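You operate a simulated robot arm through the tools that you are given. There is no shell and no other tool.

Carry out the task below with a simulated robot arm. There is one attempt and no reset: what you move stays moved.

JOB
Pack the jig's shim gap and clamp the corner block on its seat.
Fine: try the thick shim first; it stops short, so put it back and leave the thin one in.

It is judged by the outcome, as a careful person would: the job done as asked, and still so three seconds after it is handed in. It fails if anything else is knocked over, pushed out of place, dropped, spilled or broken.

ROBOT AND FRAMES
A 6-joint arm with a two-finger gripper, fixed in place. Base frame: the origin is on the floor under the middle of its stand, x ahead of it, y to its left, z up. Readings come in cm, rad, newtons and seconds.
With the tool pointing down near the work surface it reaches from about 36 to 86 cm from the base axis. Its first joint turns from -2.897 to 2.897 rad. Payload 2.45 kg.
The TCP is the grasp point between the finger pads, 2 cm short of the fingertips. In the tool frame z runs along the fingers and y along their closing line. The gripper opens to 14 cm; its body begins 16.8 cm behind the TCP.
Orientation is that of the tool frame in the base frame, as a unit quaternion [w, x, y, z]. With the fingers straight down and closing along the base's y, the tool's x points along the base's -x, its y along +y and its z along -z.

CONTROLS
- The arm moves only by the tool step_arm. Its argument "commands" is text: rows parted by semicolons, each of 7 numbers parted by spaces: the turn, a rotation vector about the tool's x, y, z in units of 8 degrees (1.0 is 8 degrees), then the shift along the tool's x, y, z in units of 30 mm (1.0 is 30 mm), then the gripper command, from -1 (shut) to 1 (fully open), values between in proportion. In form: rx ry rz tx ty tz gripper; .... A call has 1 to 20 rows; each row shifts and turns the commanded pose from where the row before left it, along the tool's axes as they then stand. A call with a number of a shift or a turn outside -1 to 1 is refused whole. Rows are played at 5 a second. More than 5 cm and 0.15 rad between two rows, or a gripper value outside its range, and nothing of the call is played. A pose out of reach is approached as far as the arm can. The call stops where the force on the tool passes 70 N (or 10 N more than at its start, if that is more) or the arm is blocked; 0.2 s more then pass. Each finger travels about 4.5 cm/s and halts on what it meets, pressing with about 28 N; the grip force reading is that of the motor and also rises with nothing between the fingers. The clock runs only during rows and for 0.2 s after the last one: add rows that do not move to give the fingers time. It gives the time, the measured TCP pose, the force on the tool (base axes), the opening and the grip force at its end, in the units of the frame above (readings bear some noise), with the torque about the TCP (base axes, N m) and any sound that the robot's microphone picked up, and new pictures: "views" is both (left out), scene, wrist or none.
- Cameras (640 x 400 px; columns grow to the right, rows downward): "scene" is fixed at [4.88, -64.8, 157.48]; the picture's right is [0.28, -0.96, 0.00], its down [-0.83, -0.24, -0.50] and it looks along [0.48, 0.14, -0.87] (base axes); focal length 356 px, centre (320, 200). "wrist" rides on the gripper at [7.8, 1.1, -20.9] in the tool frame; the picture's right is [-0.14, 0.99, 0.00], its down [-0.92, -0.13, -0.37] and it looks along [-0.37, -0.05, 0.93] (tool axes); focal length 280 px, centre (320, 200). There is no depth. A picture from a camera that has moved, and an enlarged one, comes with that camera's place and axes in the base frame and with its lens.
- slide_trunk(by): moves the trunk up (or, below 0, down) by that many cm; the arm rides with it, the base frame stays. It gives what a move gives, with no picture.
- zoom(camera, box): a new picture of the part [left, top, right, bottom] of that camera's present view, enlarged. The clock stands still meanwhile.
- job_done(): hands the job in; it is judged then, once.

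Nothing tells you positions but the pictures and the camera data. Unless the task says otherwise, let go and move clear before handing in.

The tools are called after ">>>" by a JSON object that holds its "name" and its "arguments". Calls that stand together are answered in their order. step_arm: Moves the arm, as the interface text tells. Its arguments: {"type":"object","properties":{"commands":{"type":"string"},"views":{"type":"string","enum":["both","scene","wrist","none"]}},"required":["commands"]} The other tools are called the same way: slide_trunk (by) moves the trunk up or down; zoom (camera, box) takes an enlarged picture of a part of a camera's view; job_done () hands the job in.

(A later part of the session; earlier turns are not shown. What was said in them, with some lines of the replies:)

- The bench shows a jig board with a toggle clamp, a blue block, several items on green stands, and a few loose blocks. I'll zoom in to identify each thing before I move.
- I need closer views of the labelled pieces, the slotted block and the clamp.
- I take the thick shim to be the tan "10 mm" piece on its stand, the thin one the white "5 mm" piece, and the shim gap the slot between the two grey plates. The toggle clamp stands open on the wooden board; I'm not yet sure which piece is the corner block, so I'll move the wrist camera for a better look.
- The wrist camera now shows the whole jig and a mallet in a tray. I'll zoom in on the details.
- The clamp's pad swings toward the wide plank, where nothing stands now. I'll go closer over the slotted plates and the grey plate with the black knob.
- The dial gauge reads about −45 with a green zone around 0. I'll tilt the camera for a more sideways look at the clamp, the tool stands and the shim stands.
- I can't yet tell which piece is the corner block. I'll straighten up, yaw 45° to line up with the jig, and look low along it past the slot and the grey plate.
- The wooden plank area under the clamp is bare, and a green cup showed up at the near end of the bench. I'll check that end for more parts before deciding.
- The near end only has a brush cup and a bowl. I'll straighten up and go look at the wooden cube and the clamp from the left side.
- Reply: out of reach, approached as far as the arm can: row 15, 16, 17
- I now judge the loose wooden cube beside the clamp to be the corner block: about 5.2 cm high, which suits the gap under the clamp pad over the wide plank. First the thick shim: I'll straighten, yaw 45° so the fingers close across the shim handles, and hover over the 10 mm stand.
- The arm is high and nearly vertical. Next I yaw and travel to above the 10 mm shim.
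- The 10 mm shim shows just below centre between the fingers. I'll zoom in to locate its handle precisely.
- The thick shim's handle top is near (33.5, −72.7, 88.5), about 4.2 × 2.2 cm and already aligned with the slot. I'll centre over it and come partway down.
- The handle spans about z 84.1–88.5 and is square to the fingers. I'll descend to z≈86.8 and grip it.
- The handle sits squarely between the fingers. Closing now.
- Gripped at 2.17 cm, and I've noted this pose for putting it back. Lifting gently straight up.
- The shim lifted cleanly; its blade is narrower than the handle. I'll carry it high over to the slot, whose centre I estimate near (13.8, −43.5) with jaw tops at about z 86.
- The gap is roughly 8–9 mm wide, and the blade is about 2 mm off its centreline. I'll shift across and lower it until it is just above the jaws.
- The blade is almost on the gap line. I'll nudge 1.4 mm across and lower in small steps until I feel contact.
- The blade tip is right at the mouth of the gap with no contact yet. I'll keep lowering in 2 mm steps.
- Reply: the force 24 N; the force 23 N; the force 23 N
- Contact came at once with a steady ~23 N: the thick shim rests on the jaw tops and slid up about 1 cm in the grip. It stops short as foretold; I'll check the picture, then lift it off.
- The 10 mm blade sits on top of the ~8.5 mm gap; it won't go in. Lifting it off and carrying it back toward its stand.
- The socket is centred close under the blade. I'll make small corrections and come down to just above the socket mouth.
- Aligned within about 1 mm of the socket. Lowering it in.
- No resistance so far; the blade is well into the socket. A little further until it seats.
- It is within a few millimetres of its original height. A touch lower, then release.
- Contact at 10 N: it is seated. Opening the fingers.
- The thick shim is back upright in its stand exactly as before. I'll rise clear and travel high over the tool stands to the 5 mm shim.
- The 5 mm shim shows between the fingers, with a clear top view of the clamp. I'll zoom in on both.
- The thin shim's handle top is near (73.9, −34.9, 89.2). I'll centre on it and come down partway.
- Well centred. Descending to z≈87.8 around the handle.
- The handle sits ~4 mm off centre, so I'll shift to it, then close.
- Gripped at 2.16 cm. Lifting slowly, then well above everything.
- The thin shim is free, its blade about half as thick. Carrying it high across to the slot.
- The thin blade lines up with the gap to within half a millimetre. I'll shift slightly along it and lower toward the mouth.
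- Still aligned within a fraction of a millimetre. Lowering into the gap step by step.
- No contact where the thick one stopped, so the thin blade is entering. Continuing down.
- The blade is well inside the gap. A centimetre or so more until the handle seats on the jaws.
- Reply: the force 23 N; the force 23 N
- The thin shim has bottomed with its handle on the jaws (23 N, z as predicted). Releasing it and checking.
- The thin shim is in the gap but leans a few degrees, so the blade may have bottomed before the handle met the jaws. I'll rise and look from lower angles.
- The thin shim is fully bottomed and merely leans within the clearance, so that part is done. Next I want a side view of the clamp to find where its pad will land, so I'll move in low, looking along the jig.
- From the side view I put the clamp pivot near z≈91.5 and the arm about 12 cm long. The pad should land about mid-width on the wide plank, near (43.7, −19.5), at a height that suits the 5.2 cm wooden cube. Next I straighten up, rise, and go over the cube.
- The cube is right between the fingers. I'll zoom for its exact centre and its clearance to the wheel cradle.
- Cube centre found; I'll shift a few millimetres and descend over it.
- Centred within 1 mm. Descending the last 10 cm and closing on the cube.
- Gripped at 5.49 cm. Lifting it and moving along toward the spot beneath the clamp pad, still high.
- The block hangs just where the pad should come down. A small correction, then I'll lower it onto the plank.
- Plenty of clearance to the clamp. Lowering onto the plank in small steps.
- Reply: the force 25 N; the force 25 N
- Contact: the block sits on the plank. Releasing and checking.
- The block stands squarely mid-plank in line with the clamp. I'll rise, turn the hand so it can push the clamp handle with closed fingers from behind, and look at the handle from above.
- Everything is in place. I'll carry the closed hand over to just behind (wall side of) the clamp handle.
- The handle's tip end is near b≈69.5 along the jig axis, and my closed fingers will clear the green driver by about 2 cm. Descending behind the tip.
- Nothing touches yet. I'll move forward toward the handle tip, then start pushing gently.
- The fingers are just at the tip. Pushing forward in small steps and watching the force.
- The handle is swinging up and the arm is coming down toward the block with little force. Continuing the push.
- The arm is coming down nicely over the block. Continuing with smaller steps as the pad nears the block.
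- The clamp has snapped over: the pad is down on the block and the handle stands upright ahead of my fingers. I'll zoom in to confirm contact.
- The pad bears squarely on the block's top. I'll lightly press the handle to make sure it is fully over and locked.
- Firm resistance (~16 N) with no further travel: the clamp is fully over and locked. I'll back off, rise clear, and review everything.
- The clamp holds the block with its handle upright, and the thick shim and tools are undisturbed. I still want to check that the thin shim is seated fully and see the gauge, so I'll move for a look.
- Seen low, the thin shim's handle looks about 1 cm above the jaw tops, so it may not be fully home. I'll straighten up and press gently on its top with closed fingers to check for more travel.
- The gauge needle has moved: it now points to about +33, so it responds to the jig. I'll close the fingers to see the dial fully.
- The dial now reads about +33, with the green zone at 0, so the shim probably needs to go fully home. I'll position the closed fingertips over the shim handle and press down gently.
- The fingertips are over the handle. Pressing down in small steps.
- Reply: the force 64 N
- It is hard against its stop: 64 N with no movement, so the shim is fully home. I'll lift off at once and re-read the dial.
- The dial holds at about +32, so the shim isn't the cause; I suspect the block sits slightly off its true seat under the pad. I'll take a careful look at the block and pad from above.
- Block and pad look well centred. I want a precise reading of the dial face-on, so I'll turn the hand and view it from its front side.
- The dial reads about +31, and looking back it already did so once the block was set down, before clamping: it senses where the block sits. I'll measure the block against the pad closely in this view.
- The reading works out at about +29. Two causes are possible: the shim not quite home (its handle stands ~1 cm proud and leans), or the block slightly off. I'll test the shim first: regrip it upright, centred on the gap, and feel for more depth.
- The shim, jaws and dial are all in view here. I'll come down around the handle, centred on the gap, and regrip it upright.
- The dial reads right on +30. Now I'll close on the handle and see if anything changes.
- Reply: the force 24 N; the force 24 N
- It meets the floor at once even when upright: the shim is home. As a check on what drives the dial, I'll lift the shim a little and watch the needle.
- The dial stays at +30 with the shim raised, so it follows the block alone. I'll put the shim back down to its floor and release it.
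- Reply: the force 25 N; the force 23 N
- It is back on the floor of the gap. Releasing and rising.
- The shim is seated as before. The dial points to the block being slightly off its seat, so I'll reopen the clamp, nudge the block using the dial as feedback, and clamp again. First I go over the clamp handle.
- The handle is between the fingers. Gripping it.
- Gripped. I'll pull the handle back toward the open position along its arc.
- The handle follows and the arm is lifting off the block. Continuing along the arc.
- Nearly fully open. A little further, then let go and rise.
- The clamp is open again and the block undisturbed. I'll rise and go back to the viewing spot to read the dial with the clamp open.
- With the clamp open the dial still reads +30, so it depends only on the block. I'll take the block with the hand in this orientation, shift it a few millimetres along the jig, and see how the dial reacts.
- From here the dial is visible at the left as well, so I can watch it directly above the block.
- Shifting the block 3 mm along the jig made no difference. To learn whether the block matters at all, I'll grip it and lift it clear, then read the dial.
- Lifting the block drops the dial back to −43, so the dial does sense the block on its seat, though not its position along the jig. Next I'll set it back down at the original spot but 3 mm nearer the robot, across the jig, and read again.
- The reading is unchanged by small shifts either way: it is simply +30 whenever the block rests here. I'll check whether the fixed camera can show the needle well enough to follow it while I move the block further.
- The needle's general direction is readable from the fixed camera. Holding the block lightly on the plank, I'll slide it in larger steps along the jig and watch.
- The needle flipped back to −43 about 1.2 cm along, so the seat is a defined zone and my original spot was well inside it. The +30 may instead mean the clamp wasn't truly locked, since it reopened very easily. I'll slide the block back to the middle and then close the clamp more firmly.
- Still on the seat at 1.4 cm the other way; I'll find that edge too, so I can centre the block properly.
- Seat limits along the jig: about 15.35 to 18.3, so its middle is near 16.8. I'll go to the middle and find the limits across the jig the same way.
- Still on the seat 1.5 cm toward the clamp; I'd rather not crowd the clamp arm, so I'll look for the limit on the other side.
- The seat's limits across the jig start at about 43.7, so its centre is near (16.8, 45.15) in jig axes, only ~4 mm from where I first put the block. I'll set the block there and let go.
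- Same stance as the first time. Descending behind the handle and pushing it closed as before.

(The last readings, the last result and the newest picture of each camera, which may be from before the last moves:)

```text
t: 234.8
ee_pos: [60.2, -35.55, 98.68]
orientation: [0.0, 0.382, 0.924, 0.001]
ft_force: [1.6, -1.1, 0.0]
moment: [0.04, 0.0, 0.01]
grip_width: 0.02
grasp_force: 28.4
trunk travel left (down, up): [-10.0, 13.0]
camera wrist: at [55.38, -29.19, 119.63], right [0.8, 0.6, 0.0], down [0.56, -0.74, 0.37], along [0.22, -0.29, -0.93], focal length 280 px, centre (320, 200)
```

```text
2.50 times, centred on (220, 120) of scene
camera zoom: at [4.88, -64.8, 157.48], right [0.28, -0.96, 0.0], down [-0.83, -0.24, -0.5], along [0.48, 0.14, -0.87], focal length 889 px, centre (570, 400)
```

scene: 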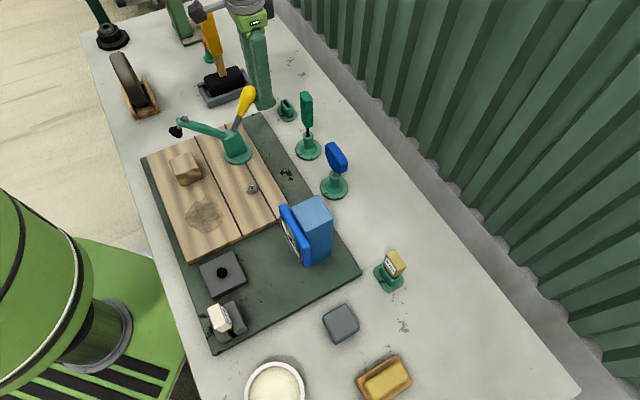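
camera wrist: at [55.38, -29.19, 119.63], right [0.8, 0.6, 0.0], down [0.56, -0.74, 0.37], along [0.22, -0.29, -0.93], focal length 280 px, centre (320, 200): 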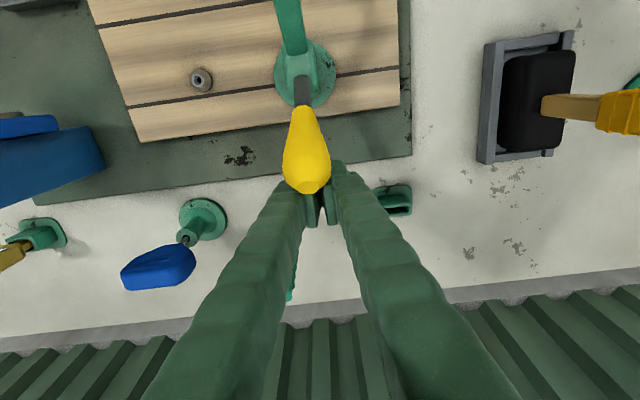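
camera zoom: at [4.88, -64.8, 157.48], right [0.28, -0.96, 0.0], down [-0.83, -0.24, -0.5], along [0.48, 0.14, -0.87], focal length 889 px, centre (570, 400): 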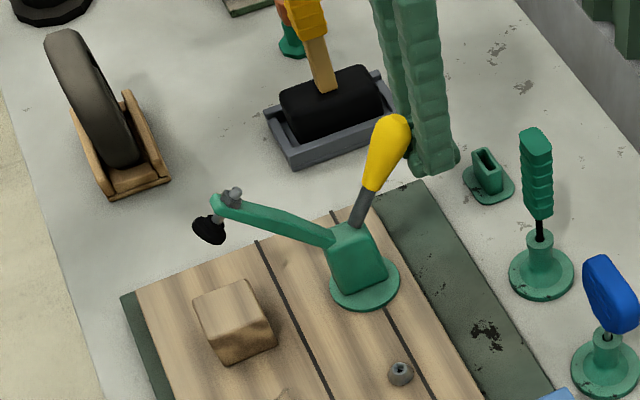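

>>> {"name": "step_arm", "arguments": {"commands": "0 0 0 0.15 0 -0.05 -1; 0 0 0 0.15 0 -0.05 -1; 0 0 0 0.15 0 -0.1 -1; 0 0 0 0.15 0 -0.1 -1; 0 0 0 0.12 0 -0.15 -1; 0 0 0 0.12 0 -0.15 -1; 0 0 0 0.12 0 -0.15 -1; 0 0 0 0.15 0 -0.15 -1; 0 0 0 0.15 0 -0.15 -1; 0 0 0 0.1 0 0 -1; 0 0 0 0 0 0 -1", "views": "both"}}

>>> {"name": "zoom", "arguments": {"camera": "scene", "box": [150, 100, 250, 200]}}

>>> {"name": "zoom", "arguments": {"camera": "scene", "box": [280, 205, 316, 261]}}

```text
t: 237.2
ee_pos: [57.32, -32.64, 101.89]
orientation: [0.002, 0.383, 0.924, 0.001]
ft_force: [-0.1, -0.2, 0.5]
moment: [0.03, 0.01, 0.01]
grip_width: 0.01
grasp_force: 28.2
trunk travel left (down, up): [-10.0, 13.0]
camera wrist: at [52.48, -26.33, 122.72], right [0.8, 0.6, 0.0], down [0.56, -0.74, 0.37], along [0.22, -0.29, -0.93], focal length 280 px, centre (320, 200)
```

scene: 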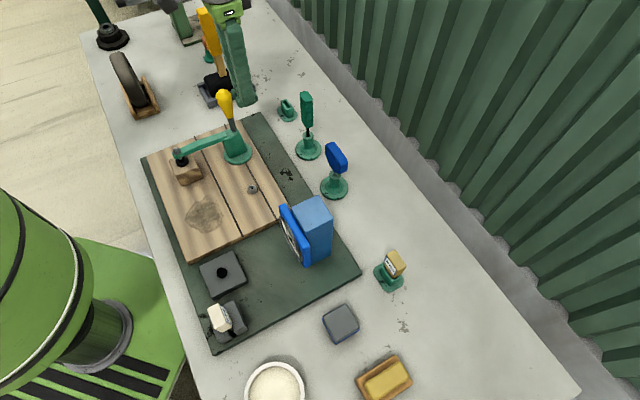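
wrist: 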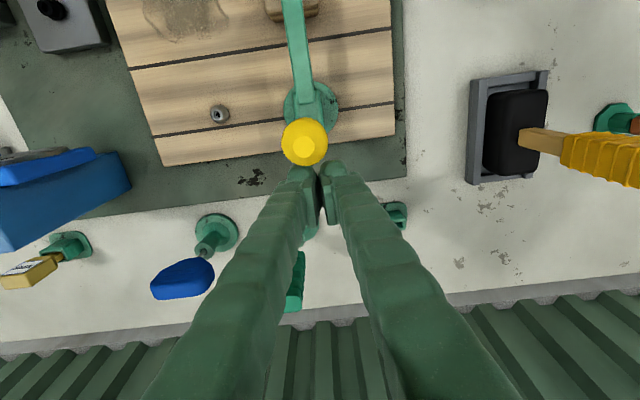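

```text
4.00 times, centred on (200, 150) of scene
camera zoom: at [4.88, -64.8, 157.48], right [0.28, -0.96, 0.0], down [-0.83, -0.24, -0.5], along [0.48, 0.14, -0.87], focal length 1423 px, centre (800, 400)
```

zoom: 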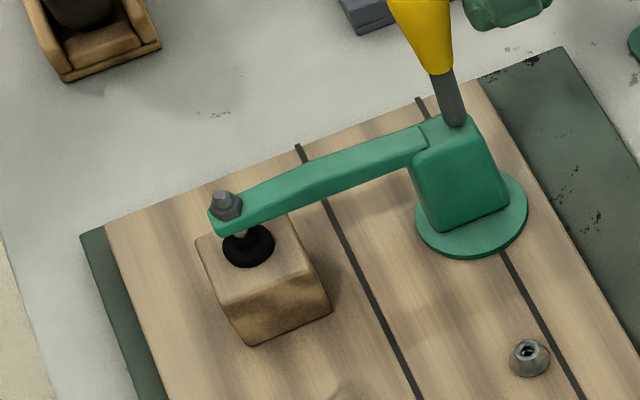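

```text
7.14 times, centred on (298, 233) of scene
camera zoom: at [4.88, -64.8, 157.48], right [0.28, -0.96, 0.0], down [-0.83, -0.24, -0.5], along [0.48, 0.14, -0.87], focal length 2541 px, centre (477, -36)
```

zoom: 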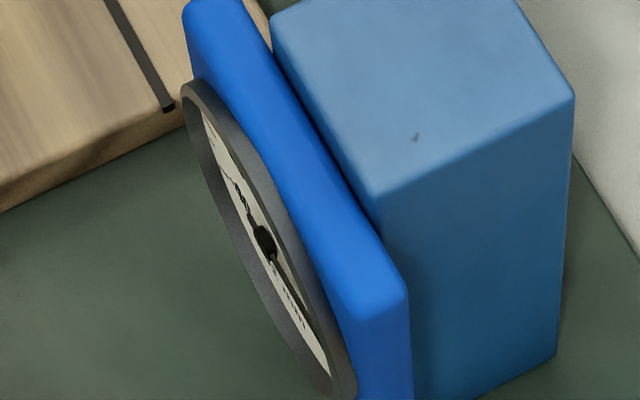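

The clamp snapped down onto the block again; the dial is still +30. Now I'll press the handle harder, near its tip, to drive it fully over centre.

>>> {"name": "step_arm", "arguments": {"commands": "0 0 0 0.1 0 -0.3 -1; 0 0 0 0.1 0 -0.3 -1; 0 0 0 0.1 0 0 -1; 0 0 0 0.07 0 0 -1; 0 0 0 0 0 0 -1", "views": "none"}}

>>> {"name": "step_arm", "arguments": {"commands": "0 0 0 0.06 0 0 -1; 0 0 0 0.06 0 0 -1; 0 0 0 0 0 0 -1", "views": "none"}}

>>> {"name": "step_arm", "arguments": {"commands": "0 0 0 0.06 0 0 -1; 0 0 0 0.06 0 0 -1; 0 0 0 0 0 0 -1", "views": "none"}}

```text
t: 238.4
ee_pos: [56.59, -31.92, 103.78]
orientation: [0.001, 0.383, 0.924, 0.001]
ft_force: [5.6, -7.1, -0.5]
moment: [-0.02, -0.03, 0.08]
grip_width: 0.0
grasp_force: 27.9
trunk travel left (down, up): [-10.0, 13.0]
```

```text
t: 239.2
ee_pos: [56.59, -31.82, 103.8]
orientation: [0.004, 0.383, 0.924, 0.0]
ft_force: [19.0, -18.7, 3.5]
moment: [-0.15, -0.05, 0.2]
grip_width: 0.0
grasp_force: 28.1
trunk travel left (down, up): [-10.0, 13.0]
```

```text
t: 240.0
ee_pos: [56.47, -31.73, 103.74]
orientation: [0.007, 0.383, 0.924, 0.0]
ft_force: [25.2, -29.6, 5.1]
moment: [-0.33, 0.07, 0.39]
grip_width: 0.0
grasp_force: 27.8
trunk travel left (down, up): [-10.0, 13.0]
```

>>> {"name": "step_arm", "arguments": {"commands": "0 0 0 0.06 0 0 -1; 0 0 0 0.05 0 0 -1; 0 0 0 0 0 0 -1", "views": "none"}}

>>> {"name": "zoom", "arguments": {"camera": "scene", "box": [280, 205, 316, 261]}}

>>> {"name": "zoom", "arguments": {"camera": "scene", "box": [150, 60, 290, 200]}}

```text
t: 240.8
ee_pos: [56.53, -31.85, 103.7]
orientation: [0.008, 0.383, 0.924, 0.0]
ft_force: [29.3, -41.1, 4.1]
moment: [-0.42, -0.07, 0.61]
grip_width: 0.01
grasp_force: 28.1
trunk travel left (down, up): [-10.0, 13.0]
```

```text
7.14 times, centred on (298, 233) of scene
camera zoom: at [4.88, -64.8, 157.48], right [0.28, -0.96, 0.0], down [-0.83, -0.24, -0.5], along [0.48, 0.14, -0.87], focal length 2541 px, centre (477, -36)
```

zoom: 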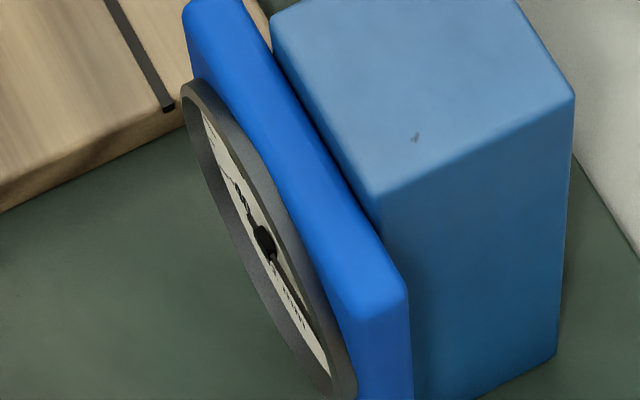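

```text
2.86 times, centred on (220, 130) of scene
camera zoom: at [4.88, -64.8, 157.48], right [0.28, -0.96, 0.0], down [-0.83, -0.24, -0.5], along [0.48, 0.14, -0.87], focal length 1016 px, centre (606, 400)
```

zoom: 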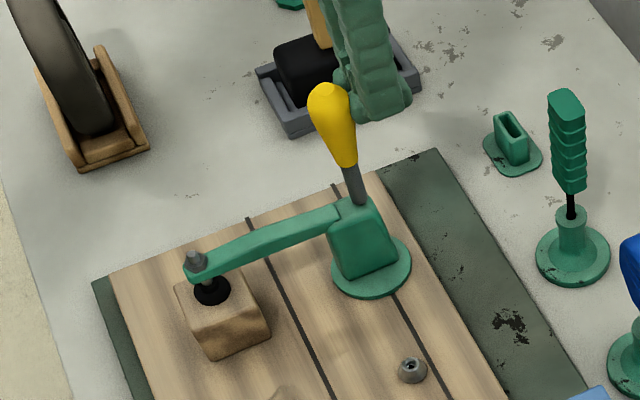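

At 50 N the handle doesn't budge: the clamp is at its closed stop, firmly down on the block. The dial offset is then not part of what I was asked to set. I'll back off and retreat upward.

>>> {"name": "step_arm", "arguments": {"commands": "0 0 0 -0.1 0 0 -1; 0 0 0 -0.3 0 0 -1; 0 0 0 -0.5 0 0 -1; 0 0 0 -0.3 0 -0.3 -1; 0 0 0 0 0 -0.9 -1; 0 0 0 0 0 -1 -1; 0 0 0 0 0 -1 -1; 0 0 0 0 0 -1 -1; 0 0 0 0 0 -1 -1; 0 0 0 0 0 0 -1", "views": "both"}}

>>> {"name": "zoom", "arguments": {"camera": "scene", "box": [150, 60, 310, 200]}}

>>> {"name": "zoom", "arguments": {"camera": "scene", "box": [180, 240, 290, 350]}}

>>> {"name": "zoom", "arguments": {"camera": "scene", "box": [300, 230, 440, 400]}}

```text
t: 243.0
ee_pos: [58.24, -33.69, 119.37]
orientation: [0.001, 0.382, 0.924, 0.0]
ft_force: [0.7, 0.5, 1.0]
moment: [-0.04, -0.03, 0.0]
grip_width: 0.0
grasp_force: 28.3
trunk travel left (down, up): [-10.0, 13.0]
camera wrist: at [53.36, -27.38, 140.22], right [0.8, 0.6, 0.0], down [0.56, -0.74, 0.37], along [0.22, -0.29, -0.93], focal length 280 px, centre (320, 200)
```

scene: 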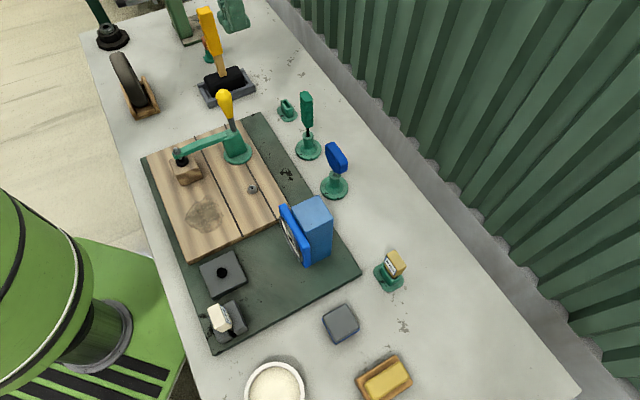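
wrist: 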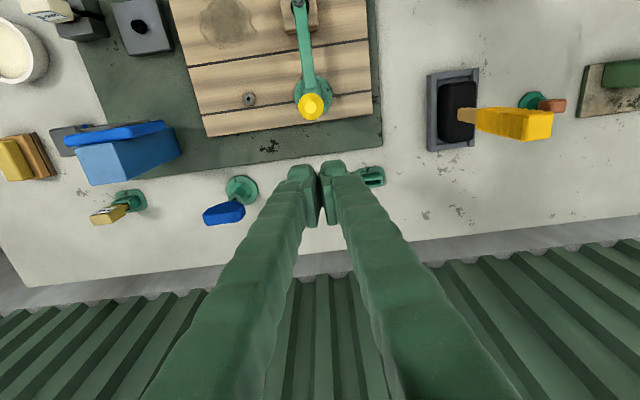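

```text
2.86 times, centred on (230, 130) of scene
camera zoom: at [4.88, -64.8, 157.48], right [0.28, -0.96, 0.0], down [-0.83, -0.24, -0.5], along [0.48, 0.14, -0.87], focal length 1016 px, centre (577, 400)
```

zoom: 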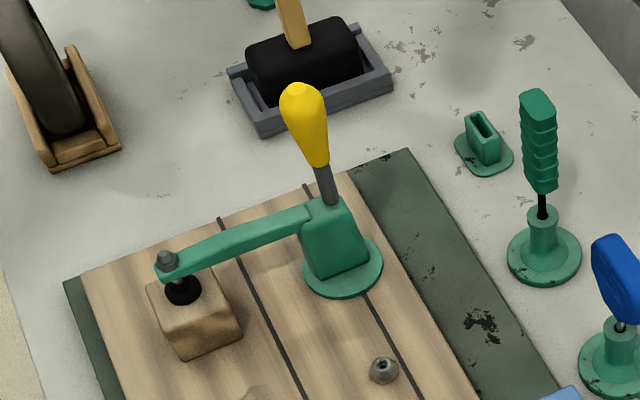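

```text
3.64 times, centred on (235, 295) of scene
camera zoom: at [4.88, -64.8, 157.48], right [0.28, -0.96, 0.0], down [-0.83, -0.24, -0.5], along [0.48, 0.14, -0.87], focal length 1294 px, centre (629, -146)
```

zoom: 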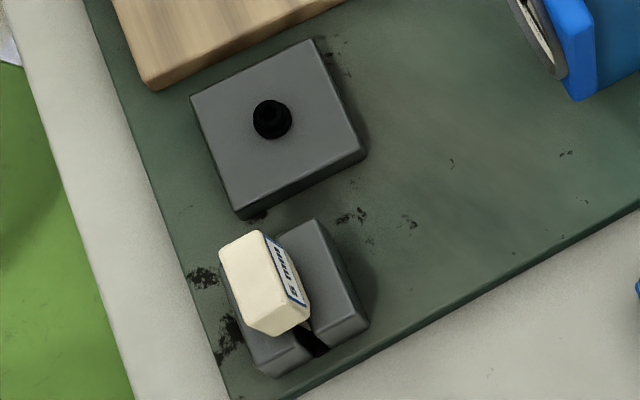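

```text
2.35 times, centred on (370, 315) of scene
camera zoom: at [4.88, -64.8, 157.48], right [0.28, -0.96, 0.0], down [-0.83, -0.24, -0.5], along [0.48, 0.14, -0.87], focal length 837 px, centre (202, -71)
```

zoom: 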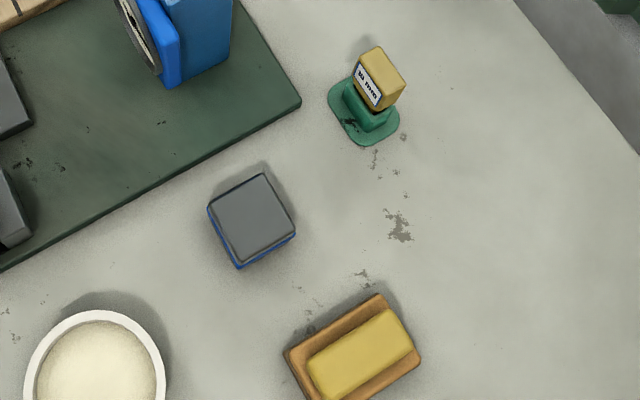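

Everything is in order: the clamp is closed on the block, the thin shim is in the gap, the 10 mm shim is back in its stand, and the other items are untouched. I'll move the hand well clear, wait a few seconds, and look once more.

>>> {"name": "step_arm", "arguments": {"commands": "0 0 0 0.3 -0.5 -0.9 -1; 0 0 0 0.3 -0.9 -0.5 -1; 0 0 0 0.3 -0.9 0 -1; 0 0 0 0.3 -0.9 0 -1; 0 0 0 0.3 -0.9 0 0; 0 0 0 0 0 0 0; 0 0 0 0 0 0 0; 0 0 0 0 0 0 0; 0 0 0 0 0 0 0; 0 0 0 0 0 0 0; 0 0 0 0 0 0 0; 0 0 0 0 0 0 0; 0 0 0 0 0 0 0; 0 0 0 0 0 0 0; 0 0 0 0 0 0 0; 0 0 0 0 0 0 0; 0 0 0 0 0 0 0; 0 0 0 0 0 0 0; 0 0 0 0 0 0 0; 0 0 0 0 0 0 0", "views": "both"}}

>>> {"name": "zoom", "arguments": {"camera": "scene", "box": [140, 60, 300, 220]}}

>>> {"name": "zoom", "arguments": {"camera": "scene", "box": [190, 280, 260, 350]}}

```text
t: 247.2
ee_pos: [46.15, -39.24, 123.4]
orientation: [0.001, 0.382, 0.924, 0.001]
ft_force: [-0.5, 0.5, -0.1]
moment: [0.01, -0.02, -0.04]
grip_width: 7.02
grasp_force: 0.0
trunk travel left (down, up): [-10.0, 13.0]
camera wrist: at [41.48, -32.99, 144.35], right [0.8, 0.6, 0.0], down [0.56, -0.74, 0.37], along [0.22, -0.29, -0.93], focal length 280 px, centre (320, 200)
```

scene: 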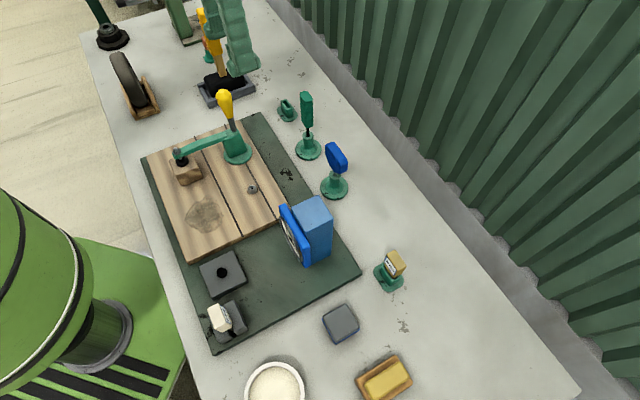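
wrist: 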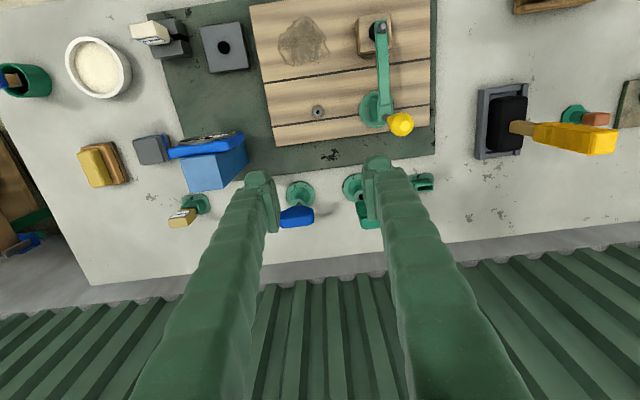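

```text
2.50 times, centred on (220, 140) of scene
camera zoom: at [4.88, -64.8, 157.48], right [0.28, -0.96, 0.0], down [-0.83, -0.24, -0.5], along [0.48, 0.14, -0.87], focal length 889 px, centre (570, 350)
```

zoom: 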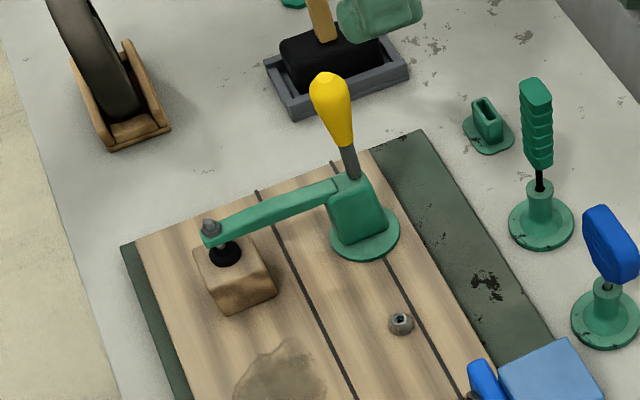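

```text
5.71 times, centred on (225, 315) of scene
camera zoom: at [4.88, -64.8, 157.48], right [0.28, -0.96, 0.0], down [-0.83, -0.24, -0.5], along [0.48, 0.14, -0.87], focal length 2033 px, centre (863, -457)
```

zoom: 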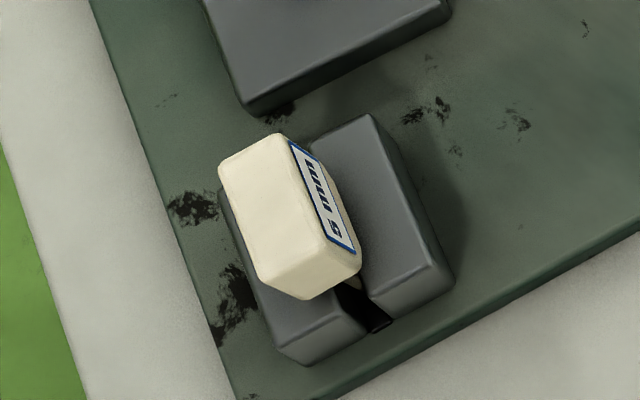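

The thin shim is in the gap, the thick one is back in its stand, and the corner block is clamped on its seat. All of it stayed put for several seconds with the hand well clear, so I'm handing in.

>>> {"name": "job_done", "arguments": {}}

```text
The job is handed in.
```

The jig's shim gap is packed with the 5 mm shim, and the corner block is clamped on its seat. I handed it in without being told a verdict. The dial gauge on the jig was reading about +30 rather than in its green zone.

- **Thick shim:** I tried the 10 mm shim first. It stopped on top of the gap, so I put it back in its stand.
- **Thin shim:** The 5 mm shim went down until it hit something solid, and pressing on it with 64 N did not move it. It leans a few degrees because the gap is wider than the blade.
- **Corner block:** I took the loose wooden cube beside the clamp to be the corner block. Its height fits under the clamp pad, and the gauge reacts when it sits there. I clamped it, then reopened the clamp to check the gauge, centred the block on its seat and clamped it again. The handle does not move further when pushed with about 50 N.
- **Gauge:** It reads −43 with no block on the seat and +30 with it there. Closing the clamp, lifting the thin shim part-way or moving the block within its seat did not change the +30. The job didn't mention the gauge, so I left it.

Nothing else looked moved, and the clamp, block and shims stayed put for several seconds after I moved the hand clear.
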